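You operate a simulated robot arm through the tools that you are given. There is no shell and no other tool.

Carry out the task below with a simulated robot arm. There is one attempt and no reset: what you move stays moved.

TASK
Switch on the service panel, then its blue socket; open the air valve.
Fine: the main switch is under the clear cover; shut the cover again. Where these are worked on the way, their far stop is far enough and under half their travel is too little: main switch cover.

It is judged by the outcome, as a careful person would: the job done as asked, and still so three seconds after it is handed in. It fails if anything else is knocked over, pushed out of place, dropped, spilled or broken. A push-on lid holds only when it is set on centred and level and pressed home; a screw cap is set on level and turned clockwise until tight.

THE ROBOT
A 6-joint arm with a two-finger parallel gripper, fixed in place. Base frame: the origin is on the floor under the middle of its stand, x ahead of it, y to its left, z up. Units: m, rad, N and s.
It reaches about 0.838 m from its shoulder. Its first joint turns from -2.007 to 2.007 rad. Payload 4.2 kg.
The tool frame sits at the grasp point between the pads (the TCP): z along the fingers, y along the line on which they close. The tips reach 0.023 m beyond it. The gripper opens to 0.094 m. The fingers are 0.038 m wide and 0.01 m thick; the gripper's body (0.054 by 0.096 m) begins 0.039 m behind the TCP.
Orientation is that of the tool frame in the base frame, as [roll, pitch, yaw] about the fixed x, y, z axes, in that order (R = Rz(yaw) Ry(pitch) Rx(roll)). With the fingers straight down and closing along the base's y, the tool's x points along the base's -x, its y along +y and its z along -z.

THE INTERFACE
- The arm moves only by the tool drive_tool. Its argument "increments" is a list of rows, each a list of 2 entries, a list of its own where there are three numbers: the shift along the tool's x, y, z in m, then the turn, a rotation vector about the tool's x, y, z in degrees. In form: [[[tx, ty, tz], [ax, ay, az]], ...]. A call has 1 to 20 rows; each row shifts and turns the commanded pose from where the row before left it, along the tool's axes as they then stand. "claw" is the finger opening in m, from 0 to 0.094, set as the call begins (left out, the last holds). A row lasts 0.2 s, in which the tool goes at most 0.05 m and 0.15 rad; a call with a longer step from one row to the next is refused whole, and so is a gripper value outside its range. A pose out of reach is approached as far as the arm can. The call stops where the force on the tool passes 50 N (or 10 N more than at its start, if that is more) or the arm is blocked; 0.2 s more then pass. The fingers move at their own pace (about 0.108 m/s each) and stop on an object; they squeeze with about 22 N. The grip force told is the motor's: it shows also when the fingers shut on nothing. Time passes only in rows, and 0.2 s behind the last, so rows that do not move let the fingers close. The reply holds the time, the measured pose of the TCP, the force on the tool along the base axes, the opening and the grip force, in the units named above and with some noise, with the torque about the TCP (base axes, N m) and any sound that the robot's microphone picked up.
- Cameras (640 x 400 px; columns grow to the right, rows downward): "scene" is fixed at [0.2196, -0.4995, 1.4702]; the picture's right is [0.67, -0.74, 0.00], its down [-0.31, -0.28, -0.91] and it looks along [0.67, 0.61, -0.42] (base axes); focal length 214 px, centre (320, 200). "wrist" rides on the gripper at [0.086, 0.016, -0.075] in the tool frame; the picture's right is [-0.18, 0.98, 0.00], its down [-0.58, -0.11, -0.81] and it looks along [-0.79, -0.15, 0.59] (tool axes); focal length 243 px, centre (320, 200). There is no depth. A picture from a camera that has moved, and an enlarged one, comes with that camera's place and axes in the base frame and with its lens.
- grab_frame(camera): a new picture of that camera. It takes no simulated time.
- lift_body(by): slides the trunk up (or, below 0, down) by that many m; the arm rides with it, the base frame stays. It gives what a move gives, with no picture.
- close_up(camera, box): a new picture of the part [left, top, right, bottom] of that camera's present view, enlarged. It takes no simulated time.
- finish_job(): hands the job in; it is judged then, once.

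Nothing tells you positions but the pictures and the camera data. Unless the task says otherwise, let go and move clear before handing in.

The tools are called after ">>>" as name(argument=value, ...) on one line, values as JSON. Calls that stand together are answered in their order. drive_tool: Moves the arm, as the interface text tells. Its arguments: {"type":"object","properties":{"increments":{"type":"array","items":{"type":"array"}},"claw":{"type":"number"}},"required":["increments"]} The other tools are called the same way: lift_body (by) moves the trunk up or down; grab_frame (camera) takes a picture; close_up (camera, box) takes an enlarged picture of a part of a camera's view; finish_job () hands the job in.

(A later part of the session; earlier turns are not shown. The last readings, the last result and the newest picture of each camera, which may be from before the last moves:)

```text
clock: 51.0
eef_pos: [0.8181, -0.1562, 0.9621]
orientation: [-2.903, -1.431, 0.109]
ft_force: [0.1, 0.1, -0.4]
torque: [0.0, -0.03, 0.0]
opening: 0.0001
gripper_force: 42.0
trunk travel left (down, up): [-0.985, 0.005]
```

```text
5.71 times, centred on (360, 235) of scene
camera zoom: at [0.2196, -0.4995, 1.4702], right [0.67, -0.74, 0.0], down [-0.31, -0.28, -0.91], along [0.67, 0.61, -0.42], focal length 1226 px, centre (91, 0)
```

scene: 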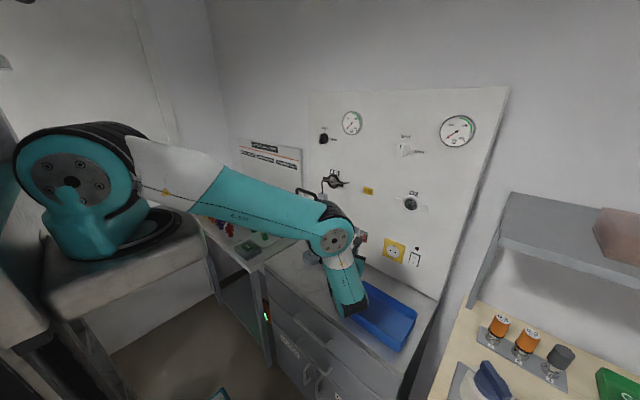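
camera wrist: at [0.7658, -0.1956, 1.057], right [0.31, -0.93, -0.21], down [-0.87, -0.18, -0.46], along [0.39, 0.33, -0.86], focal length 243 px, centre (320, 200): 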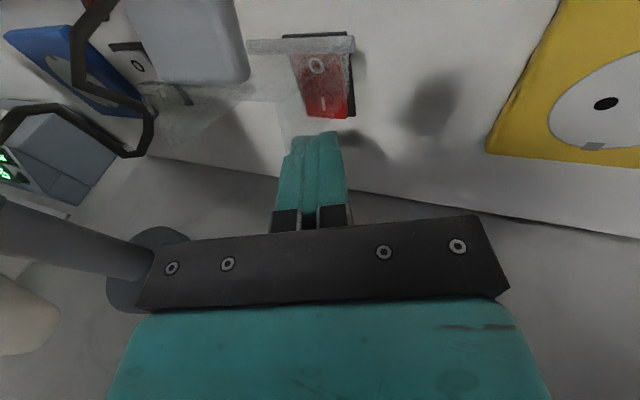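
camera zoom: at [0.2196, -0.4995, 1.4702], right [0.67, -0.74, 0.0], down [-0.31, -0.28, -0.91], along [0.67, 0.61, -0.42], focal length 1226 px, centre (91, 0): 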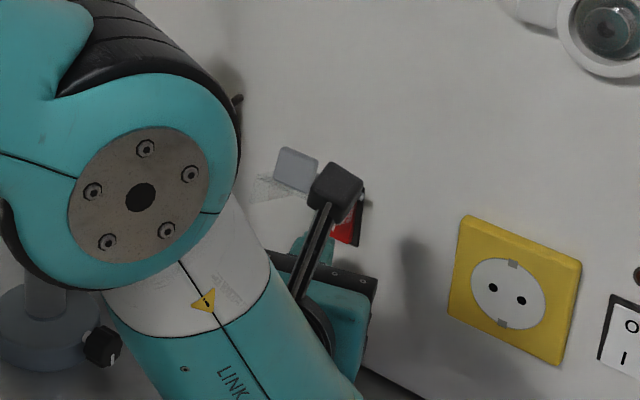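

The fingertips are aligned with the lower "I" end of the red rocker. I'll press forward in small steps until it clicks.

>>> drive_tool(increments=[[[0.0004, 0.0001, 0.0043], [0, 0, 0]], [[0.0004, 0.0001, 0.0043], [0, 0, 0]], [[0.0004, 0.0001, 0.0043], [0, 0, 0]], [[0.0004, 0.0001, 0.0043], [0, 0, 0]], [[0.0004, 0.0001, 0.0043], [0, 0, 0]], [[0.0004, 0.0008, 0.0026], [0, 0, 0]], [[0.0004, 0.0008, 0.0026], [0, 0, 0]]])

>>> close_up(camera="wrist", box=[200, 0, 440, 160])

```text
clock: 52.6
eef_pos: [0.844, -0.1488, 0.9597]
orientation: [-2.903, -1.432, 0.109]
ft_force: [0.2, 0.5, 0.4]
torque: [-0.01, 0.0, 0.01]
opening: 0.0
gripper_force: 42.3
trunk travel left (down, up): [-0.985, 0.005]
```

```text
2.50 times, centred on (320, 80) of wrist
camera zoom: at [0.7925, -0.1885, 1.0548], right [0.31, -0.93, -0.21], down [-0.87, -0.18, -0.46], along [0.39, 0.33, -0.86], focal length 606 px, centre (320, 500)
```

zoom: 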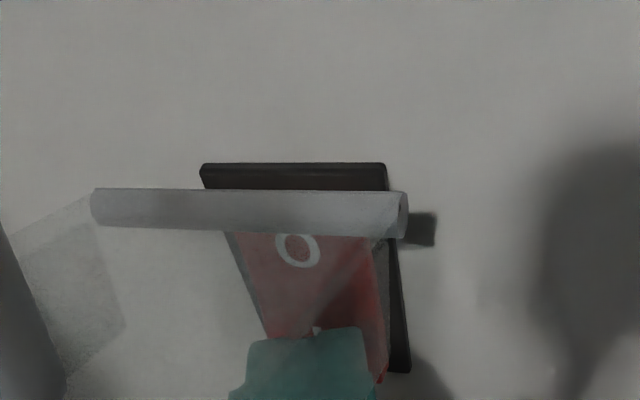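

The tips are just touching the switch face with no force yet. I'll press in further.

>>> drive_tool(increments=[[[0.0004, 0.0008, 0.0023], [0, 0, 0]], [[0.0004, 0.0008, 0.0023], [0, 0, 0]], [[0.0004, 0.0008, 0.0023], [0, 0, 0]], [[0, 0, 0], [0, 0, 0]]])

>>> close_up(camera="wrist", box=[200, 0, 440, 160])

```text
clock: 53.4
eef_pos: [0.846, -0.1483, 0.9607]
orientation: [-2.843, -1.429, 0.051]
ft_force: [-38.4, -3.4, 19.0]
torque: [0.02, -1.07, -0.1]
opening: 0.0
gripper_force: 42.6
trunk travel left (down, up): [-0.985, 0.005]
stopped in row 3: the force on the tool passed its limit at 54 N (the readings are from after the stop); the commanded pose is now the measured one
```

```text
2.50 times, centred on (320, 80) of wrist
camera zoom: at [0.7947, -0.1895, 1.0543], right [0.31, -0.93, -0.22], down [-0.87, -0.18, -0.46], along [0.39, 0.34, -0.86], focal length 606 px, centre (320, 500)
```

zoom: 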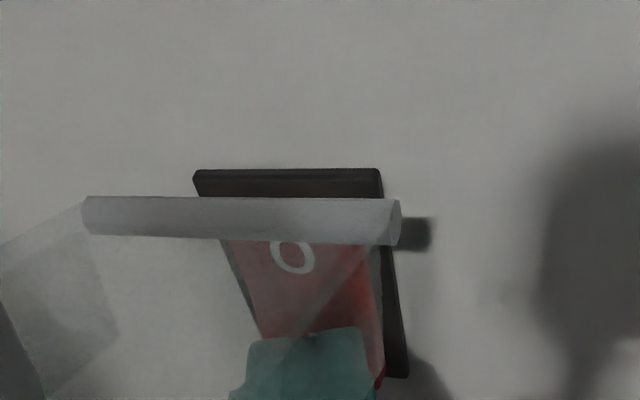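

The finger's upper corner met the rocker near its pivot, so it didn't tip. I'll back off, lower about 17 mm so the contact is on the "I" end, and press again.

>>> drive_tool(increments=[[[-0.001, -0.003, -0.008], [0, 0, 0]], [[-0.0168, 0.0006, 0.0023], [0, 0, 0]], [[0.0004, 0.001, 0.004], [0, 0, 0]], [[0.0003, 0.0008, 0.0025], [0, 0, 0]], [[0.0003, 0.0008, 0.0023], [0, 0, 0]], [[0.0003, 0.0008, 0.0023], [0, 0, 0]]])

>>> close_up(camera="wrist", box=[200, 0, 440, 160])

```text
clock: 54.9
eef_pos: [0.848, -0.1479, 0.9403]
orientation: [-2.812, -1.424, 0.019]
ft_force: [-37.3, -3.3, 19.3]
torque: [0.04, -1.03, -0.16]
opening: 0.0
gripper_force: 42.3
trunk travel left (down, up): [-0.985, 0.005]
stopped in row 6: the force on the tool passed its limit at 55 N (the readings are from after the stop); the commanded pose is now the measured one
```

```text
2.50 times, centred on (320, 80) of wrist
camera zoom: at [0.7967, -0.1885, 1.0352], right [0.31, -0.92, -0.23], down [-0.87, -0.18, -0.46], along [0.38, 0.34, -0.86], focal length 606 px, centre (320, 500)
```

zoom: 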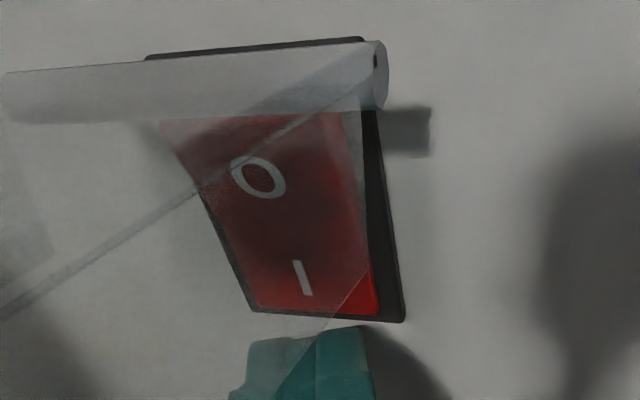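

The rocker's lower end now looks flush with its plate, so it may already have tipped. I'll back away and look.

>>> drive_tool(increments=[[[-0.001, -0.003, -0.012], [0, 0, 0]], [[-0.001, 0, -0.02], [0, 0, 0]], [[0.01, 0.006, -0.03], [0, 0, 0]], [[0.01, 0.006, -0.02], [0, 0, 0]]])

>>> close_up(camera="wrist", box=[220, 0, 440, 140])

>>> close_up(camera="scene", box=[310, 190, 430, 270])

>>> grab_frame(camera="wrist")

```text
clock: 55.9
eef_pos: [0.779, -0.1844, 0.968]
orientation: [-2.843, -1.421, 0.051]
ft_force: [0.5, 0.4, -0.7]
torque: [0.0, -0.01, -0.03]
opening: 0.0
gripper_force: 42.0
trunk travel left (down, up): [-0.985, 0.005]
```

```text
2.86 times, centred on (330, 70) of wrist
camera zoom: at [0.7276, -0.224, 1.0628], right [0.31, -0.92, -0.23], down [-0.87, -0.18, -0.46], along [0.38, 0.34, -0.86], focal length 693 px, centre (291, 571)
```

zoom: 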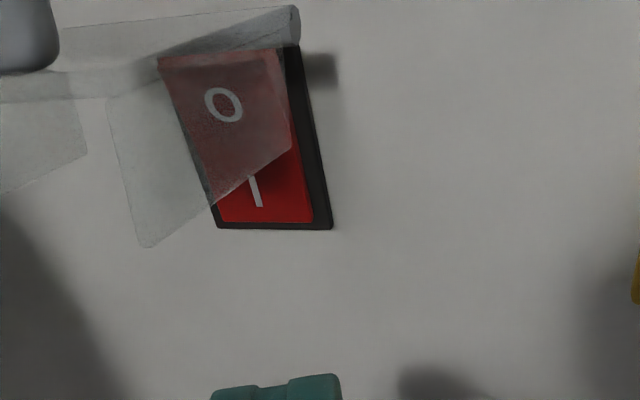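

```text
5.00 times, centred on (370, 230) of scene
camera zoom: at [0.2196, -0.4995, 1.4702], right [0.67, -0.74, 0.0], down [-0.31, -0.28, -0.91], along [0.67, 0.61, -0.42], focal length 1072 px, centre (70, 50)
```

zoom: 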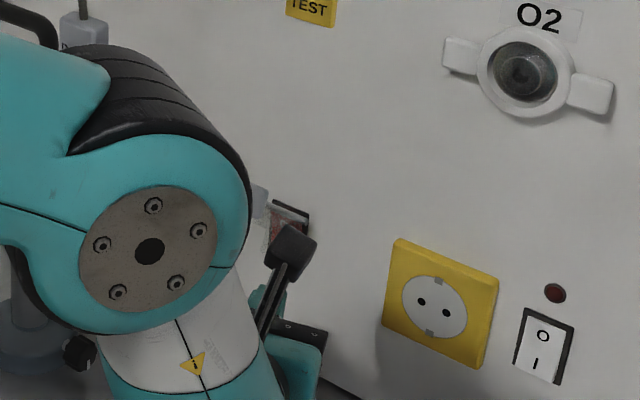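

```text
taken
camera wrist: at [0.7276, -0.224, 1.0628], right [0.31, -0.92, -0.23], down [-0.87, -0.18, -0.46], along [0.38, 0.34, -0.86], focal length 243 px, centre (320, 200)
```

wrist: 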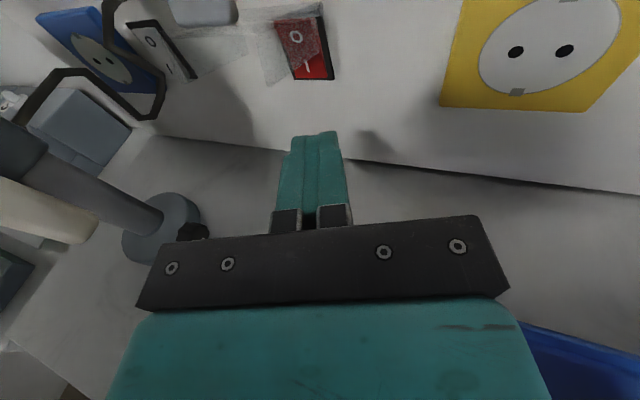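

The red switch's lower end is now pressed in flush and the upper end stands proud, so the panel's main switch is on. Next I'll close the cover: rise above its upright tab first.

>>> drive_tool(increments=[[[-0.0045, -0.0102, -0.0279], [0, 0, 0]], [[0.0363, -0.0016, -0.0052], [0, 0, 0]], [[0.0363, -0.0016, -0.0052], [0, 0, 0]], [[0.0363, -0.0016, -0.0052], [0, 0, 0]], [[0.0053, -0.0053, 0.0386], [0, 0, 0]], [[0.0053, -0.0053, 0.0386], [0, 0, 0]]])

>>> grab_frame(camera="wrist")

>>> grab_frame(camera="scene")

```text
clock: 57.3
eef_pos: [0.8213, -0.1492, 1.0788]
orientation: [-2.828, -1.421, 0.038]
ft_force: [0.3, -0.9, 0.9]
torque: [0.02, -0.03, -0.03]
opening: 0.0
gripper_force: 42.0
trunk travel left (down, up): [-0.985, 0.005]
```

```text
taken
camera wrist: at [0.7701, -0.1892, 1.1733], right [0.31, -0.92, -0.23], down [-0.87, -0.18, -0.46], along [0.38, 0.34, -0.86], focal length 243 px, centre (320, 200)
```

wrist: 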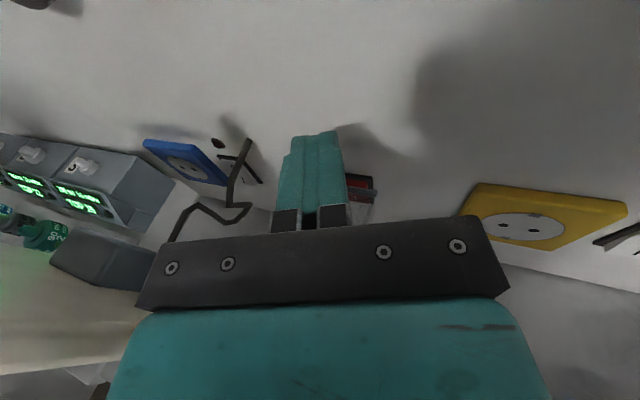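

```text
taken
```

scene: 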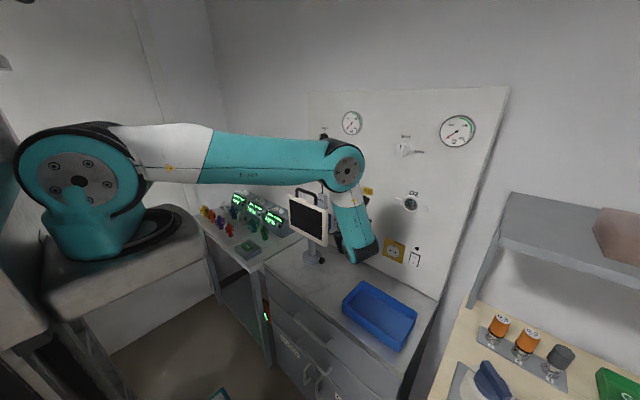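

The fingers are above the upright tab. I'll lower steadily so their underside pushes the tab and cover down.

>>> drive_tool(increments=[[[-0.0099, 0.0004, 0.0014], [0, 0, 0]], [[-0.0099, 0.0004, 0.0014], [0, 0, 0]], [[-0.0099, 0.0004, 0.0014], [0, 0, 0]], [[-0.0099, 0.0004, 0.0014], [0, 0, 0]], [[-0.0099, 0.0004, 0.0014], [0, 0, 0]]])

>>> close_up(camera="wrist", box=[200, 60, 440, 220])

>>> close_up(camera="scene", box=[310, 190, 430, 270])

```text
clock: 58.5
eef_pos: [0.8191, -0.147, 1.0271]
orientation: [-2.828, -1.42, 0.039]
ft_force: [0.1, 0.5, 0.3]
torque: [-0.01, -0.01, -0.05]
opening: 0.0
gripper_force: 42.0
trunk travel left (down, up): [-0.985, 0.005]
```

```text
2.50 times, centred on (320, 140) of wrist
camera zoom: at [0.7689, -0.1867, 1.1231], right [0.31, -0.92, -0.23], down [-0.87, -0.18, -0.46], along [0.38, 0.34, -0.86], focal length 606 px, centre (320, 350)
```

zoom: 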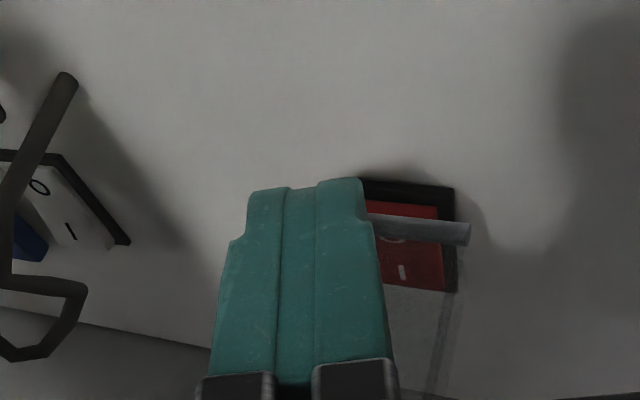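

```text
5.00 times, centred on (370, 230) of scene
camera zoom: at [0.2196, -0.4995, 1.4702], right [0.67, -0.74, 0.0], down [-0.31, -0.28, -0.91], along [0.67, 0.61, -0.42], focal length 1072 px, centre (70, 50)
```

zoom: 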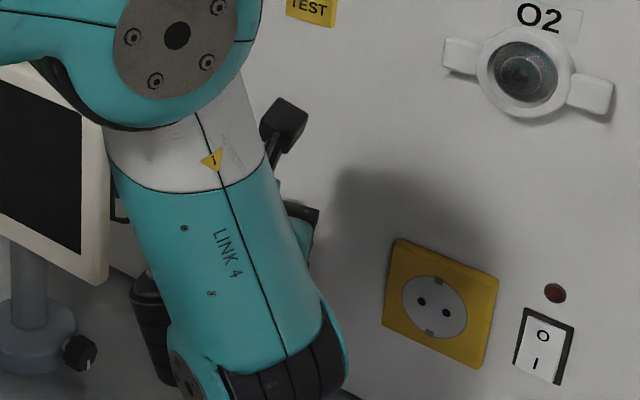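

The cover is coming down with no noticeable force. I'll keep lowering.

>>> drive_tool(increments=[[[-0.0099, 0.0004, 0.0014], [0, 0, 0]], [[-0.0099, 0.0004, 0.0014], [0, 0, 0]], [[-0.0099, 0.0004, 0.0014], [0, 0, 0]], [[-0.0099, 0.0004, 0.0014], [0, 0, 0]]])

>>> close_up(camera="wrist", box=[200, 60, 440, 220])

```text
clock: 59.5
eef_pos: [0.8192, -0.1467, 0.9873]
orientation: [-2.836, -1.422, 0.046]
ft_force: [0.2, 0.3, -0.1]
torque: [0.02, 0.0, 0.03]
opening: 0.0
gripper_force: 42.6
trunk travel left (down, up): [-0.985, 0.005]
```

```text
2.50 times, centred on (320, 140) of wrist
camera zoom: at [0.7689, -0.1874, 1.0832], right [0.31, -0.92, -0.23], down [-0.87, -0.18, -0.46], along [0.38, 0.34, -0.86], focal length 606 px, centre (320, 350)
```

zoom: 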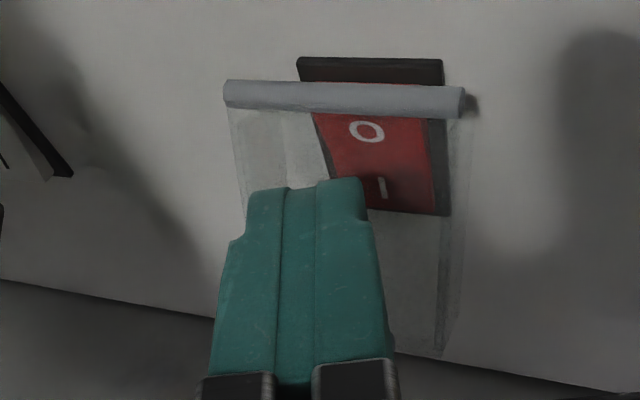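

The cover is about two thirds of the way down. I'll continue lowering to bring it nearly shut.

>>> drive_tool(increments=[[[-0.0099, 0.0004, 0.0014], [0, 0, 0]], [[-0.0099, 0.0004, 0.0014], [0, 0, 0]], [[-0.0079, 0.0004, -0.003], [0, 0, 0]]])

>>> close_up(camera="wrist", box=[200, 60, 440, 220])

```text
clock: 60.4
eef_pos: [0.8214, -0.1499, 0.9711]
orientation: [-2.822, -1.447, 0.03]
ft_force: [3.7, 2.7, 6.4]
torque: [0.2, -0.39, 0.08]
opening: 0.0
gripper_force: 42.4
trunk travel left (down, up): [-0.985, 0.005]
stopped in row 3: the force on the tool passed its limit at 52 N (the readings are from after the stop); the commanded pose is now the measured one
```

```text
2.50 times, centred on (320, 140) of wrist
camera zoom: at [0.7682, -0.1896, 1.0649], right [0.31, -0.92, -0.22], down [-0.86, -0.18, -0.48], along [0.4, 0.34, -0.85], focal length 606 px, centre (320, 350)
```

zoom: 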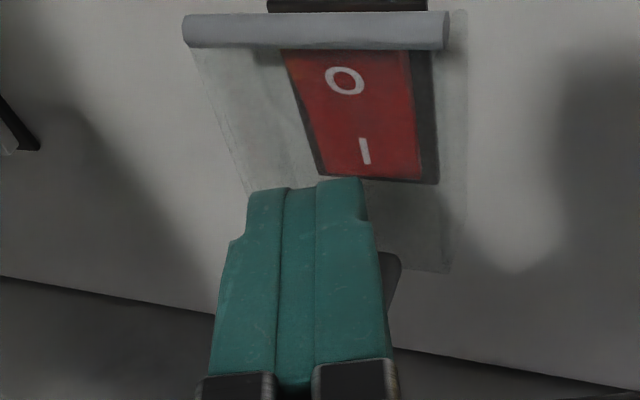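

The cover looks shut now, with the fingers pressing on the tab. I'll lift off and back away to check that it's fully closed.

>>> drive_tool(increments=[[[0.015, 0, -0.002], [0, 0, 0]], [[0.015, 0, -0.012], [0, 0, 0]], [[0, 0, -0.03], [0, 0, 0]], [[0, 0.01, -0.03], [0, 0, 0]]])

>>> close_up(camera="wrist", box=[220, 0, 440, 160])

>>> close_up(camera="scene", box=[310, 190, 430, 270])

```text
clock: 61.4
eef_pos: [0.759, -0.185, 1.0082]
orientation: [-2.819, -1.444, 0.029]
ft_force: [-0.7, 0.7, 0.8]
torque: [0.04, 0.03, -0.03]
opening: 0.0002
gripper_force: 42.6
trunk travel left (down, up): [-0.985, 0.005]
```

```text
2.50 times, centred on (330, 80) of wrist
camera zoom: at [0.7052, -0.2256, 1.1028], right [0.31, -0.92, -0.22], down [-0.86, -0.18, -0.48], along [0.4, 0.34, -0.85], focal length 606 px, centre (295, 500)
```

zoom: 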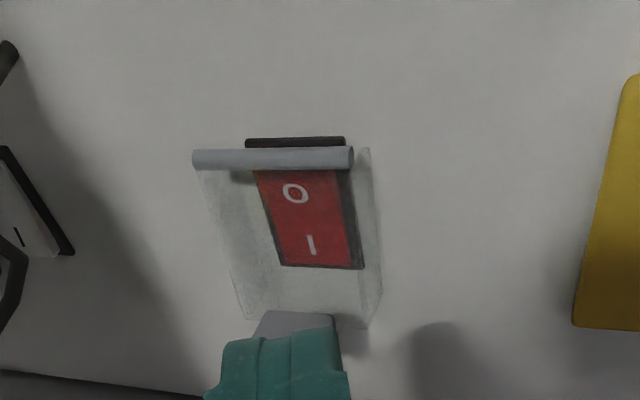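

```text
5.00 times, centred on (370, 230) of scene
camera zoom: at [0.2196, -0.4995, 1.4702], right [0.67, -0.74, 0.0], down [-0.31, -0.28, -0.91], along [0.67, 0.61, -0.42], focal length 1072 px, centre (70, 50)
```

zoom: 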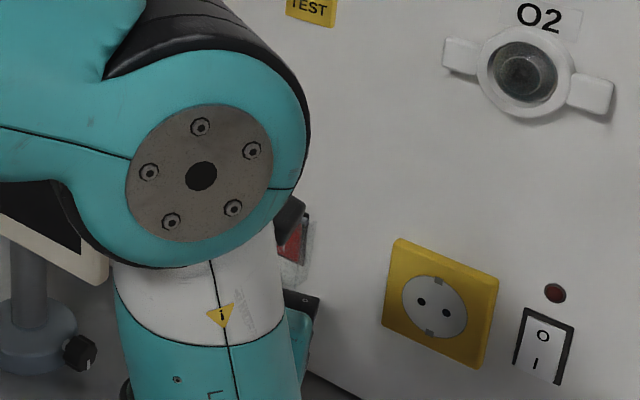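

The cover looks closed and the switch inside shows ON. To be sure it's fully home I'll nudge the tab's front edge toward the panel very gently.

>>> drive_tool(increments=[[[-0.0297, -0.0067, 0.017], [0, 0, 0]], [[-0.0296, -0.0067, 0.0171], [0, 0, 0]], [[0.0012, 0, 0.0096], [0, 0, 0]], [[0.0012, 0, 0.0096], [0, 0, 0]], [[0.0012, 0, 0.0086], [0, 0, 0]]])

>>> close_up(camera="wrist", box=[200, 20, 440, 180])

```text
clock: 62.6
eef_pos: [0.8067, -0.1497, 0.9469]
orientation: [-2.815, -1.442, 0.024]
ft_force: [0.5, 0.0, -0.5]
torque: [0.01, -0.03, 0.01]
opening: 0.0001
gripper_force: 42.3
trunk travel left (down, up): [-0.985, 0.005]
```

```text
2.50 times, centred on (320, 100) of wrist
camera zoom: at [0.753, -0.191, 1.0399], right [0.31, -0.92, -0.22], down [-0.86, -0.18, -0.47], along [0.4, 0.34, -0.85], focal length 606 px, centre (320, 450)
```

zoom: 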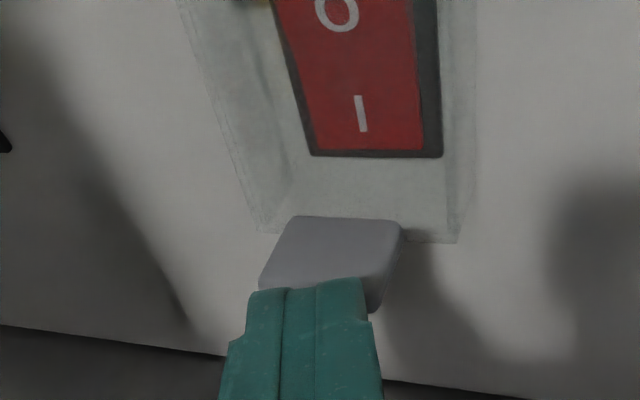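

The fingertips are right at the tab's front edge. I'll push forward a few millimetres.

>>> drive_tool(increments=[[[0.0003, 0.001, 0.0028], [0, 0, 0]], [[0.0003, 0.001, 0.0028], [0, 0, 0]], [[0.0003, 0.001, 0.0028], [0, 0, 0]]])

>>> close_up(camera="wrist", box=[200, 20, 440, 180])

```text
clock: 63.4
eef_pos: [0.8122, -0.1501, 0.946]
orientation: [-2.793, -1.439, 0.004]
ft_force: [-44.0, 2.8, 6.3]
torque: [0.0, -0.24, 0.04]
opening: 0.0
gripper_force: 42.1
trunk travel left (down, up): [-0.985, 0.005]
```

```text
2.50 times, centred on (320, 100) of wrist
camera zoom: at [0.7592, -0.1918, 1.039], right [0.31, -0.92, -0.23], down [-0.86, -0.18, -0.47], along [0.4, 0.34, -0.85], focal length 606 px, centre (320, 450)
```

zoom: 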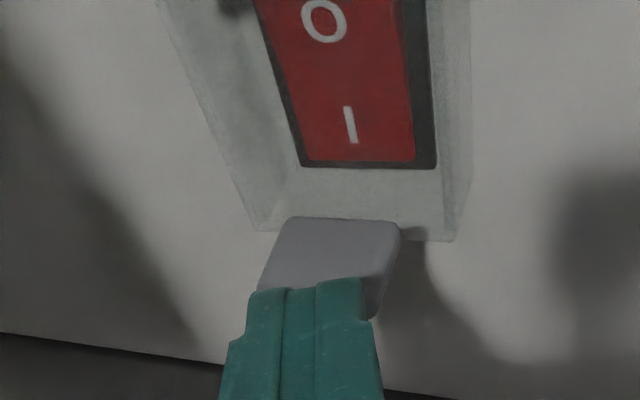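

The cover is solidly shut (it pushes back firmly). Now for the blue socket's rocker: I'll back off, rise a little and yaw the gripper to about 51° left for a low approach from the right, between the cover tab and the monitor.

>>> drive_tool(increments=[[[0, 0, -0.03], [0, 0, 0]], [[0.02, 0, -0.035], [0, 0, 0]], [[0.02, 0, -0.01], [7.6, -0.33, -0.95]], [[0, 0, 0], [7.6, -0.33, -0.95]], [[0, 0, 0], [7.6, -0.33, -0.95]], [[0, 0, 0], [7.6, -0.33, -0.95]]])

>>> grab_frame(camera="wrist")

>>> grab_frame(camera="scene")

```text
clock: 64.8
eef_pos: [0.7508, -0.1761, 0.9951]
orientation: [-2.83, -1.442, 0.577]
ft_force: [-0.2, 0.0, -0.4]
torque: [0.0, 0.02, 0.0]
opening: 0.0001
gripper_force: 41.8
trunk travel left (down, up): [-0.985, 0.005]
```

```text
taken
camera wrist: at [0.7254, -0.2376, 1.0891], right [0.74, -0.63, -0.22], down [-0.65, -0.59, -0.47], along [0.17, 0.49, -0.85], focal length 243 px, centre (320, 200)
```

wrist: 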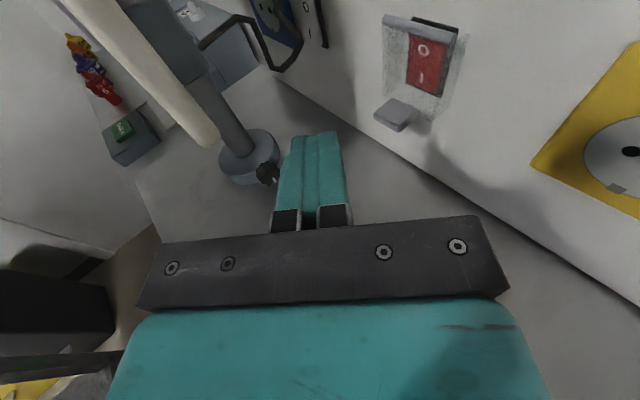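

```text
taken
```

scene: 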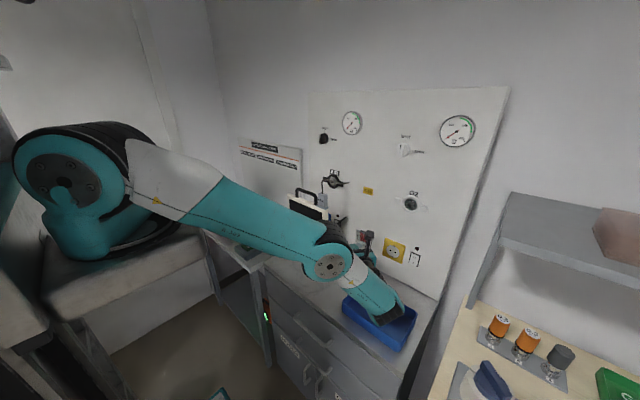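

Orientation is as planned (51° yaw, 7° down). I can see the monitor's corner on the left, the closed cover on the right, and the base knob below. I'll drop to approach height on the line to the rocker.

>>> drive_tool(increments=[[[-0.0207, -0.0106, 0.029], [0, 0, 0]], [[-0.0207, -0.0106, 0.0289], [0, 0, 0]], [[0, 0, 0], [0, 0, 0]]])

>>> grab_frame(camera="wrist")

>>> close_up(camera="wrist", box=[160, 0, 400, 150])

>>> close_up(camera="scene", box=[280, 180, 440, 300])

```text
clock: 65.6
eef_pos: [0.7578, -0.1185, 0.9541]
orientation: [-2.826, -1.44, 0.57]
ft_force: [0.1, -0.8, -0.4]
torque: [0.02, -0.03, 0.0]
opening: 0.0
gripper_force: 42.9
out of reach, approached as far as the arm can: row 2
trunk travel left (down, up): [-0.985, 0.005]
```

```text
taken
camera wrist: at [0.7335, -0.1801, 1.0475], right [0.74, -0.64, -0.22], down [-0.65, -0.59, -0.47], along [0.17, 0.49, -0.85], focal length 243 px, centre (320, 200)
```

wrist: 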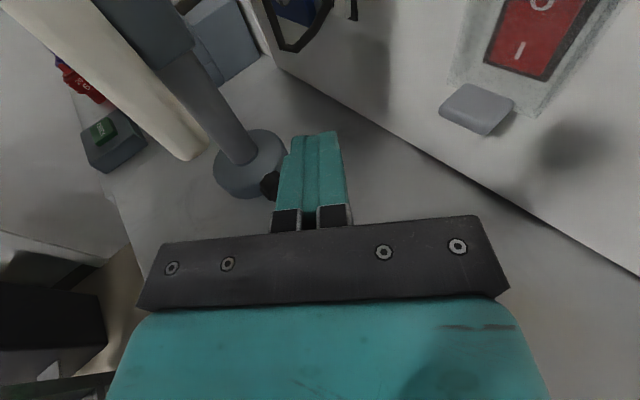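

```text
2.67 times, centred on (280, 75) of wrist
camera zoom: at [0.7335, -0.1801, 1.0475], right [0.74, -0.64, -0.22], down [-0.65, -0.59, -0.47], along [0.17, 0.49, -0.85], focal length 647 px, centre (427, 533)
```

zoom: 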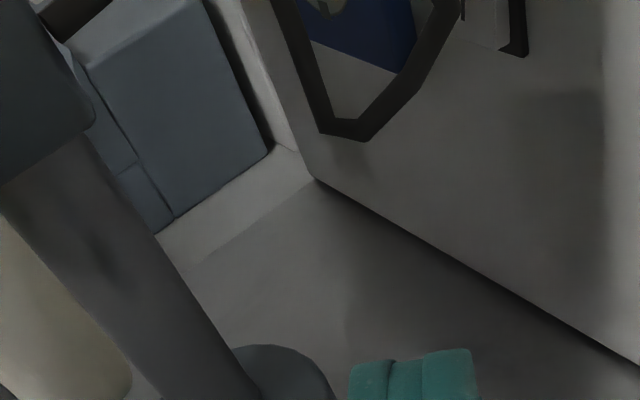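

```text
3.33 times, centred on (360, 240) of scene
camera zoom: at [0.2196, -0.4995, 1.4702], right [0.67, -0.74, 0.0], down [-0.31, -0.28, -0.91], along [0.67, 0.61, -0.42], focal length 715 px, centre (187, 67)
```

zoom: 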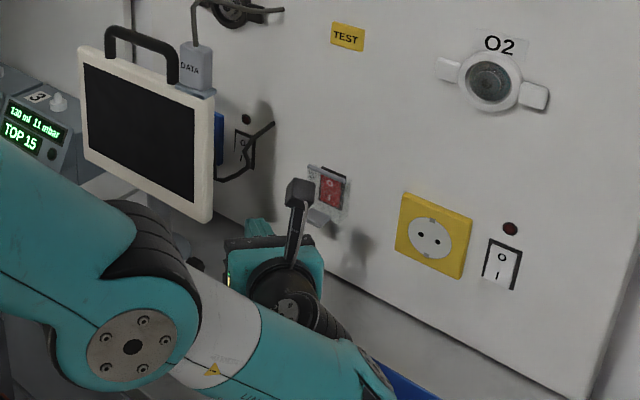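

The shoulder is too high for this reach. I'll lift the gripper 10 cm and lower the trunk by the same amount, which leaves the gripper in place with more reach in hand.

>>> drive_tool(increments=[[[0.0331, -0.0013, -0.0041], [0, 0, 0]], [[0.0331, -0.0013, -0.0041], [0, 0, 0]], [[0.0331, -0.0013, -0.0041], [0, 0, 0]]])

>>> lift_body(by=-0.1)

>>> grab_frame(camera="scene")

>>> grab_frame(camera="wrist")

```text
clock: 66.4
eef_pos: [0.7608, -0.1166, 1.0525]
orientation: [-2.833, -1.441, 0.576]
ft_force: [0.2, -0.1, 0.4]
torque: [0.01, 0.03, -0.01]
opening: 0.0
gripper_force: 42.1
trunk travel left (down, up): [-0.985, 0.005]
```

```text
clock: 67.8
eef_pos: [0.7597, -0.1161, 0.9526]
orientation: [-2.834, -1.442, 0.575]
ft_force: [0.7, 0.0, 0.1]
torque: [0.01, 0.0, -0.02]
opening: 0.0
gripper_force: 42.5
trunk travel left (down, up): [-0.885, 0.105]
```

```text
taken
```

scene: 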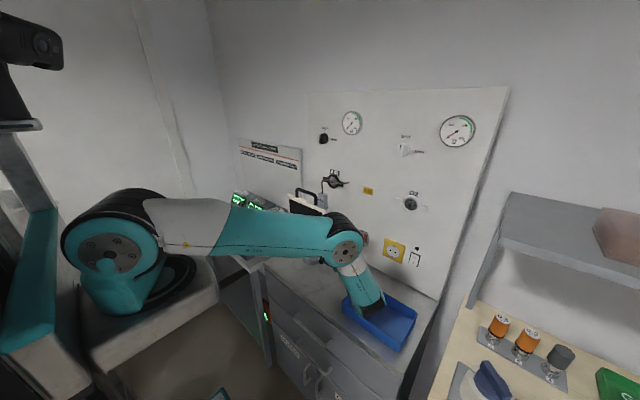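

```text
taken
camera wrist: at [0.7359, -0.1788, 1.0464], right [0.74, -0.64, -0.22], down [-0.65, -0.59, -0.47], along [0.17, 0.49, -0.85], focal length 243 px, centre (320, 200)
```

wrist: 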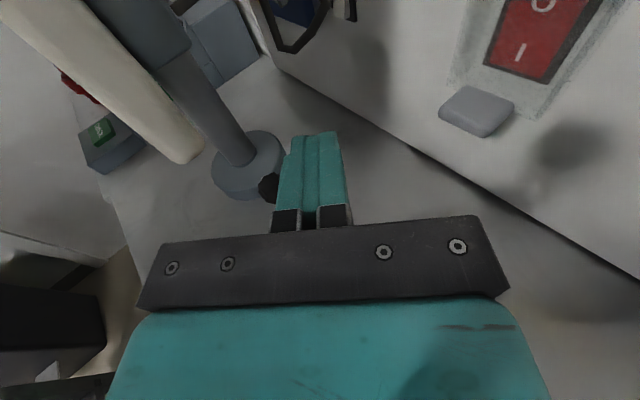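

The arm has room now, and the approach line leaves about 10 mm to the monitor corner and 9 mm to the cover tab. I'll align onto it and advance 6 cm at low height.

>>> drive_tool(increments=[[[-0.0048, 0.008, 0.0006], [0, 0, 0]], [[0.0024, -0.0001, 0.0198], [0, 0, 0]], [[0.0024, -0.0001, 0.0198], [0, 0, 0]], [[0.0024, -0.0001, 0.0198], [0, 0, 0]]])

>>> grab_frame(camera="wrist")

>>> close_up(camera="scene", box=[280, 180, 440, 300])

```text
clock: 68.8
eef_pos: [0.8046, -0.0748, 0.9457]
orientation: [-2.831, -1.441, 0.577]
ft_force: [-0.4, 0.0, 0.5]
torque: [0.0, -0.04, 0.02]
opening: 0.0
gripper_force: 42.1
trunk travel left (down, up): [-0.885, 0.105]
```

```text
taken
camera wrist: at [0.7797, -0.1364, 1.0392], right [0.74, -0.64, -0.22], down [-0.65, -0.59, -0.47], along [0.17, 0.49, -0.85], focal length 243 px, centre (320, 200)
```

wrist: 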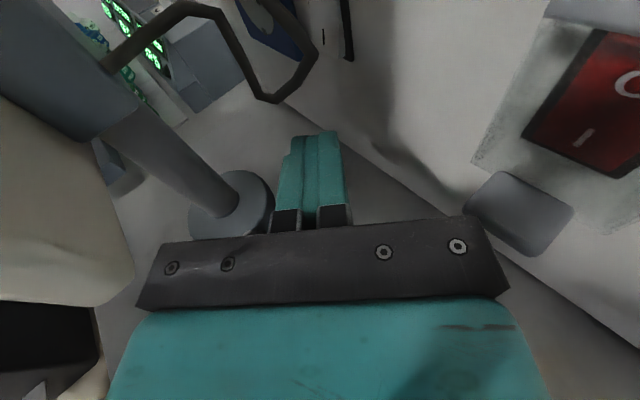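

```text
3.33 times, centred on (360, 240) of scene
camera zoom: at [0.2196, -0.4995, 1.4702], right [0.67, -0.74, 0.0], down [-0.31, -0.28, -0.91], along [0.67, 0.61, -0.42], focal length 715 px, centre (187, 67)
```

zoom: 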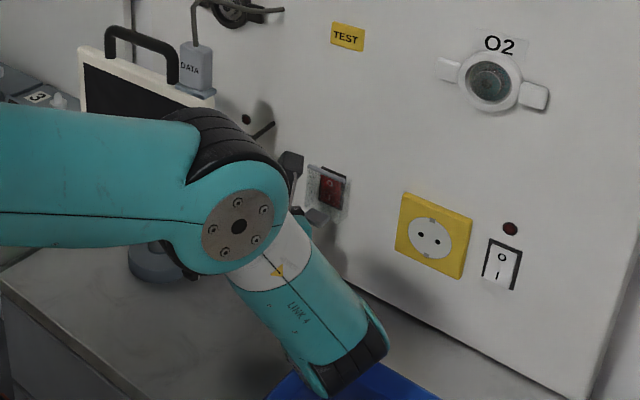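

Clearances look good on both sides, and the cable's low point is to the left of the fingers' path. I'll advance another 4.5 cm, staying under the cable.

>>> drive_tool(increments=[[[0.0024, -0.0001, 0.0198], [0, 0, 0]], [[0.0018, -0.0001, 0.0149], [0, 0, 0]], [[0.0012, -0.0001, 0.0099], [0, 0, 0]]])

>>> grab_frame(camera="wrist")

>>> close_up(camera="wrist", box=[200, 20, 420, 160])

>>> close_up(camera="scene", box=[280, 180, 440, 300])

```text
clock: 69.6
eef_pos: [0.8335, -0.0397, 0.948]
orientation: [-2.825, -1.442, 0.571]
ft_force: [-0.2, -0.3, 0.9]
torque: [0.02, 0.01, 0.03]
opening: 0.0002
gripper_force: 42.0
trunk travel left (down, up): [-0.885, 0.105]
```

```text
taken
camera wrist: at [0.8089, -0.1006, 1.0421], right [0.74, -0.64, -0.22], down [-0.65, -0.59, -0.47], along [0.17, 0.49, -0.85], focal length 243 px, centre (320, 200)
```

wrist: 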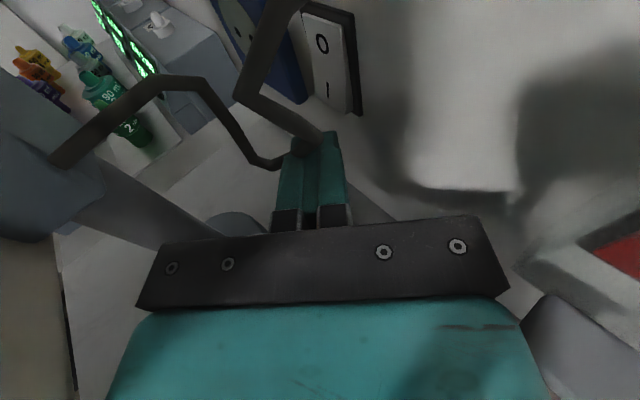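

```text
2.86 times, centred on (310, 90) of wrist
camera zoom: at [0.8089, -0.1006, 1.0421], right [0.74, -0.64, -0.22], down [-0.65, -0.59, -0.47], along [0.17, 0.49, -0.85], focal length 693 px, centre (349, 514)
```

zoom: 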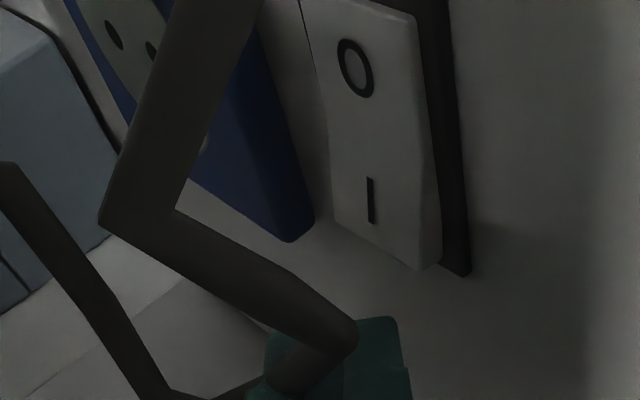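

```text
3.33 times, centred on (360, 240) of scene
camera zoom: at [0.2196, -0.4995, 1.4702], right [0.67, -0.74, 0.0], down [-0.31, -0.28, -0.91], along [0.67, 0.61, -0.42], focal length 715 px, centre (187, 67)
```

zoom: 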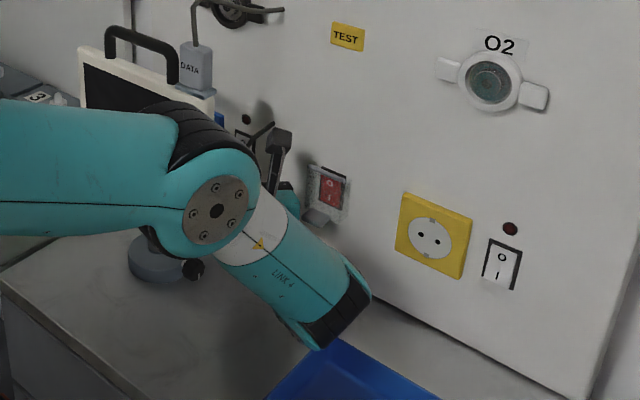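

The fingertips are just short of the rocker and under the cable. I'll raise about 1 cm, gently lifting the slack cable, then press the "I" end.

>>> drive_tool(increments=[[[0.0054, -0.0002, -0.0006], [0, 0, 0]], [[0.0055, -0.0002, -0.0007], [0, 0, 0]], [[0.0005, 0, 0.004], [0, 0, 0]], [[0.0005, 0, 0.004], [0, 0, 0]]])

>>> close_up(camera="wrist", box=[200, 20, 420, 160])

```text
clock: 70.6
eef_pos: [0.8396, -0.0331, 0.9579]
orientation: [-2.831, -1.441, 0.576]
ft_force: [-0.4, -0.1, -0.9]
torque: [-0.01, 0.01, -0.01]
opening: 0.0
gripper_force: 42.3
trunk travel left (down, up): [-0.885, 0.105]
```

```text
2.86 times, centred on (310, 90) of wrist
camera zoom: at [0.814, -0.0955, 1.0515], right [0.74, -0.64, -0.22], down [-0.65, -0.59, -0.47], along [0.17, 0.49, -0.85], focal length 693 px, centre (349, 514)
```

zoom: 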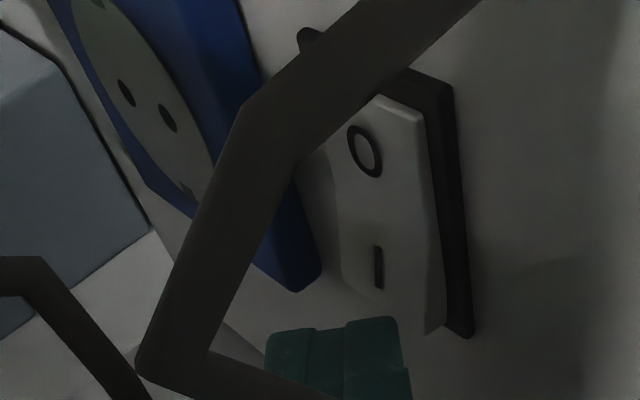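

No force and the cable isn't strained. I'll press forward now.

>>> drive_tool(increments=[[[0.0005, 0, 0.004], [0, 0, 0]], [[0.0004, 0.001, 0.003], [0, 0, 0]], [[0.0004, 0.001, 0.0025], [0, 0, 0]], [[0.0003, 0.001, 0.002], [0, 0, 0]]])

>>> close_up(camera="wrist", box=[200, 20, 420, 160])

```text
clock: 71.6
eef_pos: [0.8482, -0.0294, 0.9575]
orientation: [-2.827, -1.441, 0.572]
ft_force: [0.3, 0.0, 0.4]
torque: [0.02, 0.02, 0.0]
opening: 0.0
gripper_force: 42.3
trunk travel left (down, up): [-0.885, 0.105]
```

```text
2.86 times, centred on (310, 90) of wrist
camera zoom: at [0.8228, -0.0893, 1.0516], right [0.74, -0.64, -0.22], down [-0.65, -0.59, -0.47], along [0.17, 0.49, -0.85], focal length 693 px, centre (349, 514)
```

zoom: 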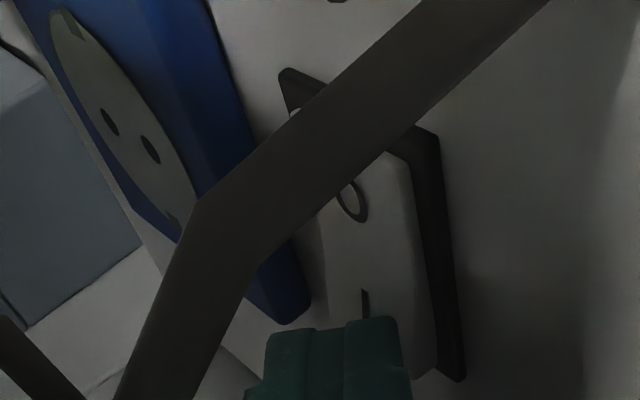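

Still no contact force, so I'll press a few millimetres more.

>>> drive_tool(increments=[[[0.0003, 0.001, 0.002], [0, 0, 0]], [[0.0003, 0.001, 0.002], [0, 0, 0]], [[0.0003, 0.001, 0.002], [0, 0, 0]]])

>>> close_up(camera="wrist", box=[200, 20, 420, 160])

```text
clock: 72.5
eef_pos: [0.85, -0.0264, 0.9576]
orientation: [-2.762, -1.441, 0.511]
ft_force: [-35.0, -17.3, 12.4]
torque: [0.41, -0.69, 0.06]
opening: 0.0
gripper_force: 41.9
trunk travel left (down, up): [-0.885, 0.105]
stopped in row 3: the force on the tool passed its limit at 53 N (the readings are from after the stop); the commanded pose is now the measured one
```

```text
2.86 times, centred on (310, 90) of wrist
camera zoom: at [0.8255, -0.0894, 1.0514], right [0.74, -0.63, -0.23], down [-0.65, -0.59, -0.48], along [0.16, 0.5, -0.85], focal length 693 px, centre (349, 514)
```

zoom: 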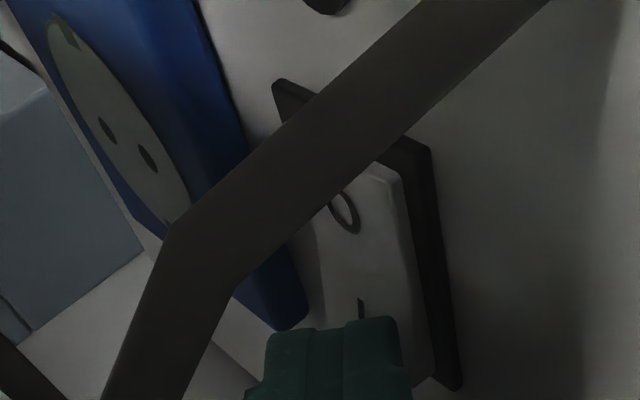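

It pressed against a firm stop just like the red one did. I'll back off the way I came (off the rocker, down under the cable, then straight back) and check the lamp.

>>> drive_tool(increments=[[[-0.0005, -0.001, -0.006], [0, 0, 0]], [[-0.0105, 0, -0.003], [0, 0, 0]], [[-0.0024, 0, -0.0198], [0, 0, 0]], [[-0.0024, 0, -0.0198], [0, 0, 0]], [[-0.0024, 0, -0.0198], [0, 0, 0]], [[-0.0024, 0, -0.0198], [0, 0, 0]]])

>>> grab_frame(camera="wrist")

>>> close_up(camera="scene", box=[280, 180, 440, 300])

>>> close_up(camera="wrist", box=[240, 0, 420, 110])

```text
clock: 73.9
eef_pos: [0.7944, -0.0931, 0.9443]
orientation: [-2.786, -1.437, 0.535]
ft_force: [0.0, 0.4, -0.7]
torque: [0.0, -0.02, 0.01]
opening: 0.0
gripper_force: 42.2
trunk travel left (down, up): [-0.885, 0.105]
```

```text
taken
camera wrist: at [0.7706, -0.1554, 1.0392], right [0.74, -0.63, -0.23], down [-0.65, -0.59, -0.47], along [0.16, 0.5, -0.85], focal length 243 px, centre (320, 200)
```

wrist: 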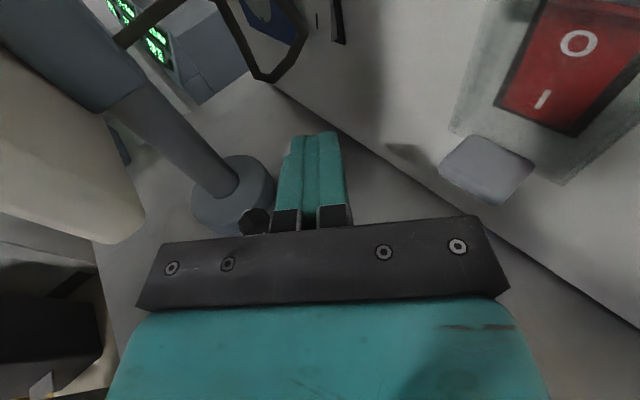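

```text
3.33 times, centred on (360, 240) of scene
camera zoom: at [0.2196, -0.4995, 1.4702], right [0.67, -0.74, 0.0], down [-0.31, -0.28, -0.91], along [0.67, 0.61, -0.42], focal length 715 px, centre (187, 67)
```

zoom: 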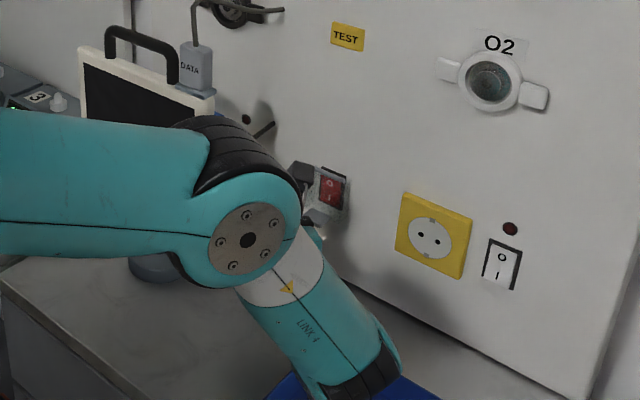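

```text
3.56 times, centred on (330, 55) of wrist
camera zoom: at [0.7706, -0.1554, 1.0392], right [0.74, -0.63, -0.23], down [-0.65, -0.59, -0.47], along [0.16, 0.5, -0.85], focal length 863 px, centre (284, 716)
```

zoom: 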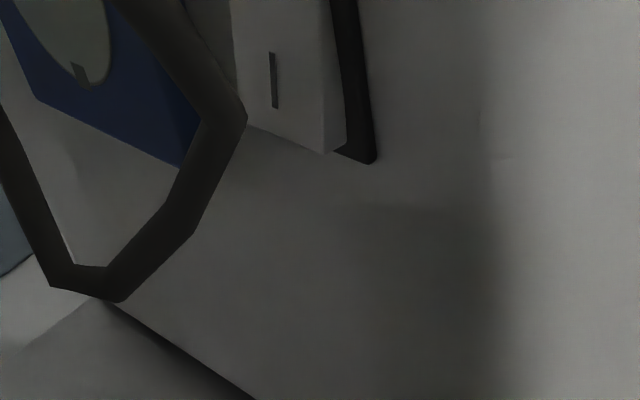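

The blue lamp is still dark and the rocker's lower end may still be proud. I'll move to a better vantage point to inspect it.

>>> drive_tool(increments=[[[0, 0.003, -0.03], [0, 0, 0]], [[0, 0.003, -0.03], [0, 0, 0]], [[0.0285, 0, -0.0035], [0, 0, 0]], [[0.0285, 0, -0.0035], [0, 0, 0]], [[0.0285, 0, -0.0035], [0, 0, 0]]])

>>> grab_frame(camera="wrist")

>>> close_up(camera="wrist", box=[240, 10, 400, 110])

>>> close_up(camera="scene", box=[310, 195, 358, 225])

```text
clock: 75.1
eef_pos: [0.7669, -0.1462, 1.0418]
orientation: [-2.786, -1.44, 0.534]
ft_force: [0.5, -0.7, -0.1]
torque: [0.02, -0.02, 0.01]
opening: 0.0001
gripper_force: 43.2
trunk travel left (down, up): [-0.885, 0.105]
```

```text
taken
camera wrist: at [0.7412, -0.2077, 1.1359], right [0.74, -0.63, -0.23], down [-0.65, -0.59, -0.47], along [0.16, 0.5, -0.85], focal length 243 px, centre (320, 200)
```

wrist: 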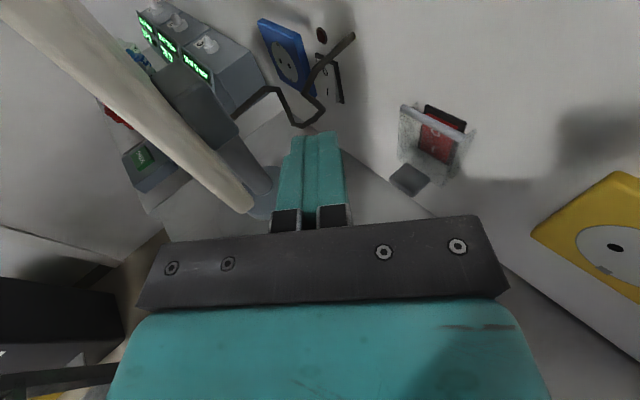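

```text
4.00 times, centred on (320, 60) of wrist
camera zoom: at [0.7412, -0.2077, 1.1359], right [0.74, -0.63, -0.23], down [-0.65, -0.59, -0.47], along [0.16, 0.5, -0.85], focal length 970 px, centre (320, 760)
```

zoom: 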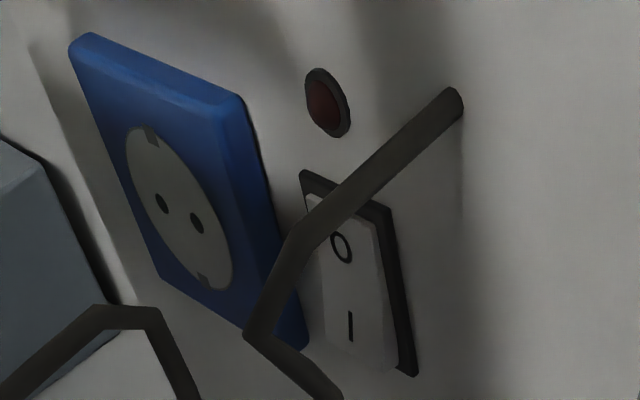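

```text
13.33 times, centred on (334, 210) of scene
camera zoom: at [0.2196, -0.4995, 1.4702], right [0.67, -0.74, 0.0], down [-0.31, -0.28, -0.91], along [0.67, 0.61, -0.42], focal length 2860 px, centre (133, 67)
```

zoom: 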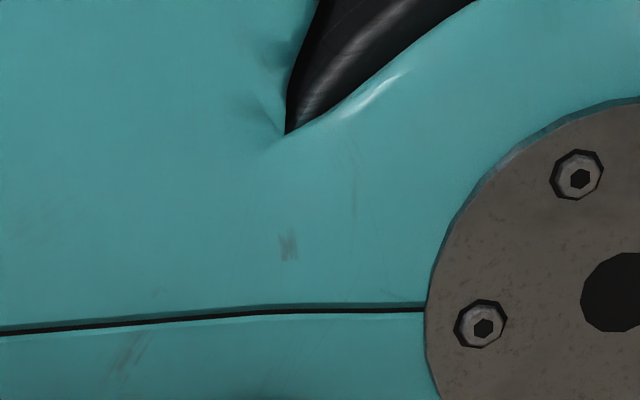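

The blue rocker is still off: I pressed too near its pivot (the red one only tipped on the lower press). I'll repeat the approach about 17 mm lower, which also passes fully under the cable.

>>> drive_tool(increments=[[[-0.0328, -0.004, 0.0104], [0, 0, 0]], [[-0.0328, -0.004, 0.0104], [0, 0, 0]], [[-0.0329, -0.0039, 0.0103], [0, 0, 0]], [[0.0026, -0.0001, 0.0214], [0, 0, 0]], [[0.0026, -0.0001, 0.0214], [0, 0, 0]], [[0.0026, -0.0001, 0.0214], [0, 0, 0]]])

>>> grab_frame(camera="wrist")

```text
clock: 76.5
eef_pos: [0.8046, -0.0733, 0.9386]
orientation: [-2.786, -1.44, 0.537]
ft_force: [-0.6, -0.5, 0.5]
torque: [-0.02, 0.01, 0.03]
opening: 0.0
gripper_force: 42.5
trunk travel left (down, up): [-0.885, 0.105]
```

```text
taken
camera wrist: at [0.7809, -0.136, 1.0319], right [0.74, -0.63, -0.23], down [-0.65, -0.59, -0.47], along [0.16, 0.5, -0.85], focal length 243 px, centre (320, 200)
```

wrist: 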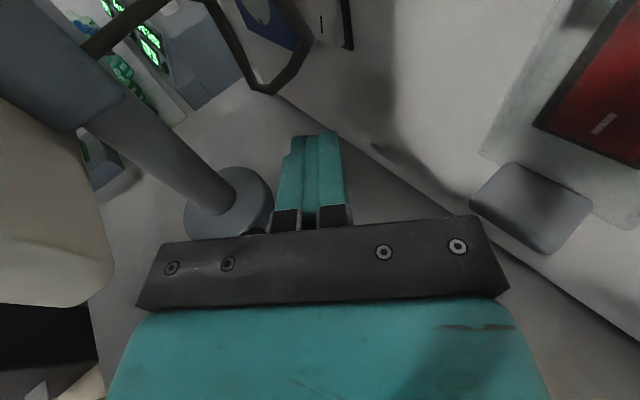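

On the line and no contact. I'll advance under the cable to just short of the rocker.

>>> drive_tool(increments=[[[0.0026, -0.0001, 0.0214], [0, 0, 0]], [[0.0026, -0.0001, 0.0214], [0, 0, 0]], [[0.0012, 0, 0.006], [0, 0, 0]], [[0.0012, 0, 0.004], [0, 0, 0]]])

>>> close_up(camera="wrist", box=[200, 20, 420, 160])

```text
clock: 77.5
eef_pos: [0.8384, -0.0318, 0.9373]
orientation: [-2.787, -1.439, 0.534]
ft_force: [-0.2, 0.2, 0.6]
torque: [0.04, 0.0, -0.04]
opening: 0.0
gripper_force: 42.7
trunk travel left (down, up): [-0.885, 0.105]
```

```text
2.86 times, centred on (310, 90) of wrist
camera zoom: at [0.8135, -0.0933, 1.0321], right [0.74, -0.63, -0.23], down [-0.65, -0.59, -0.47], along [0.16, 0.5, -0.85], focal length 693 px, centre (349, 514)
```

zoom: 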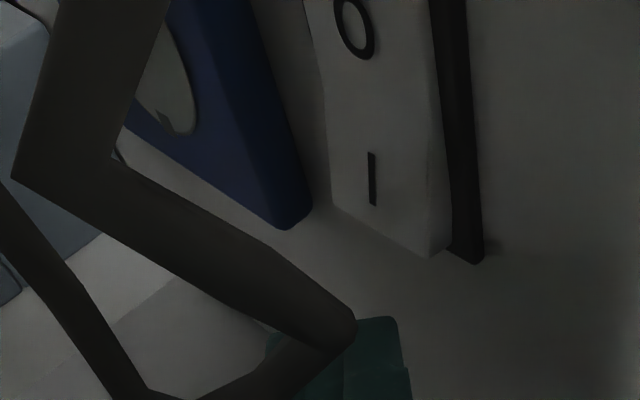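

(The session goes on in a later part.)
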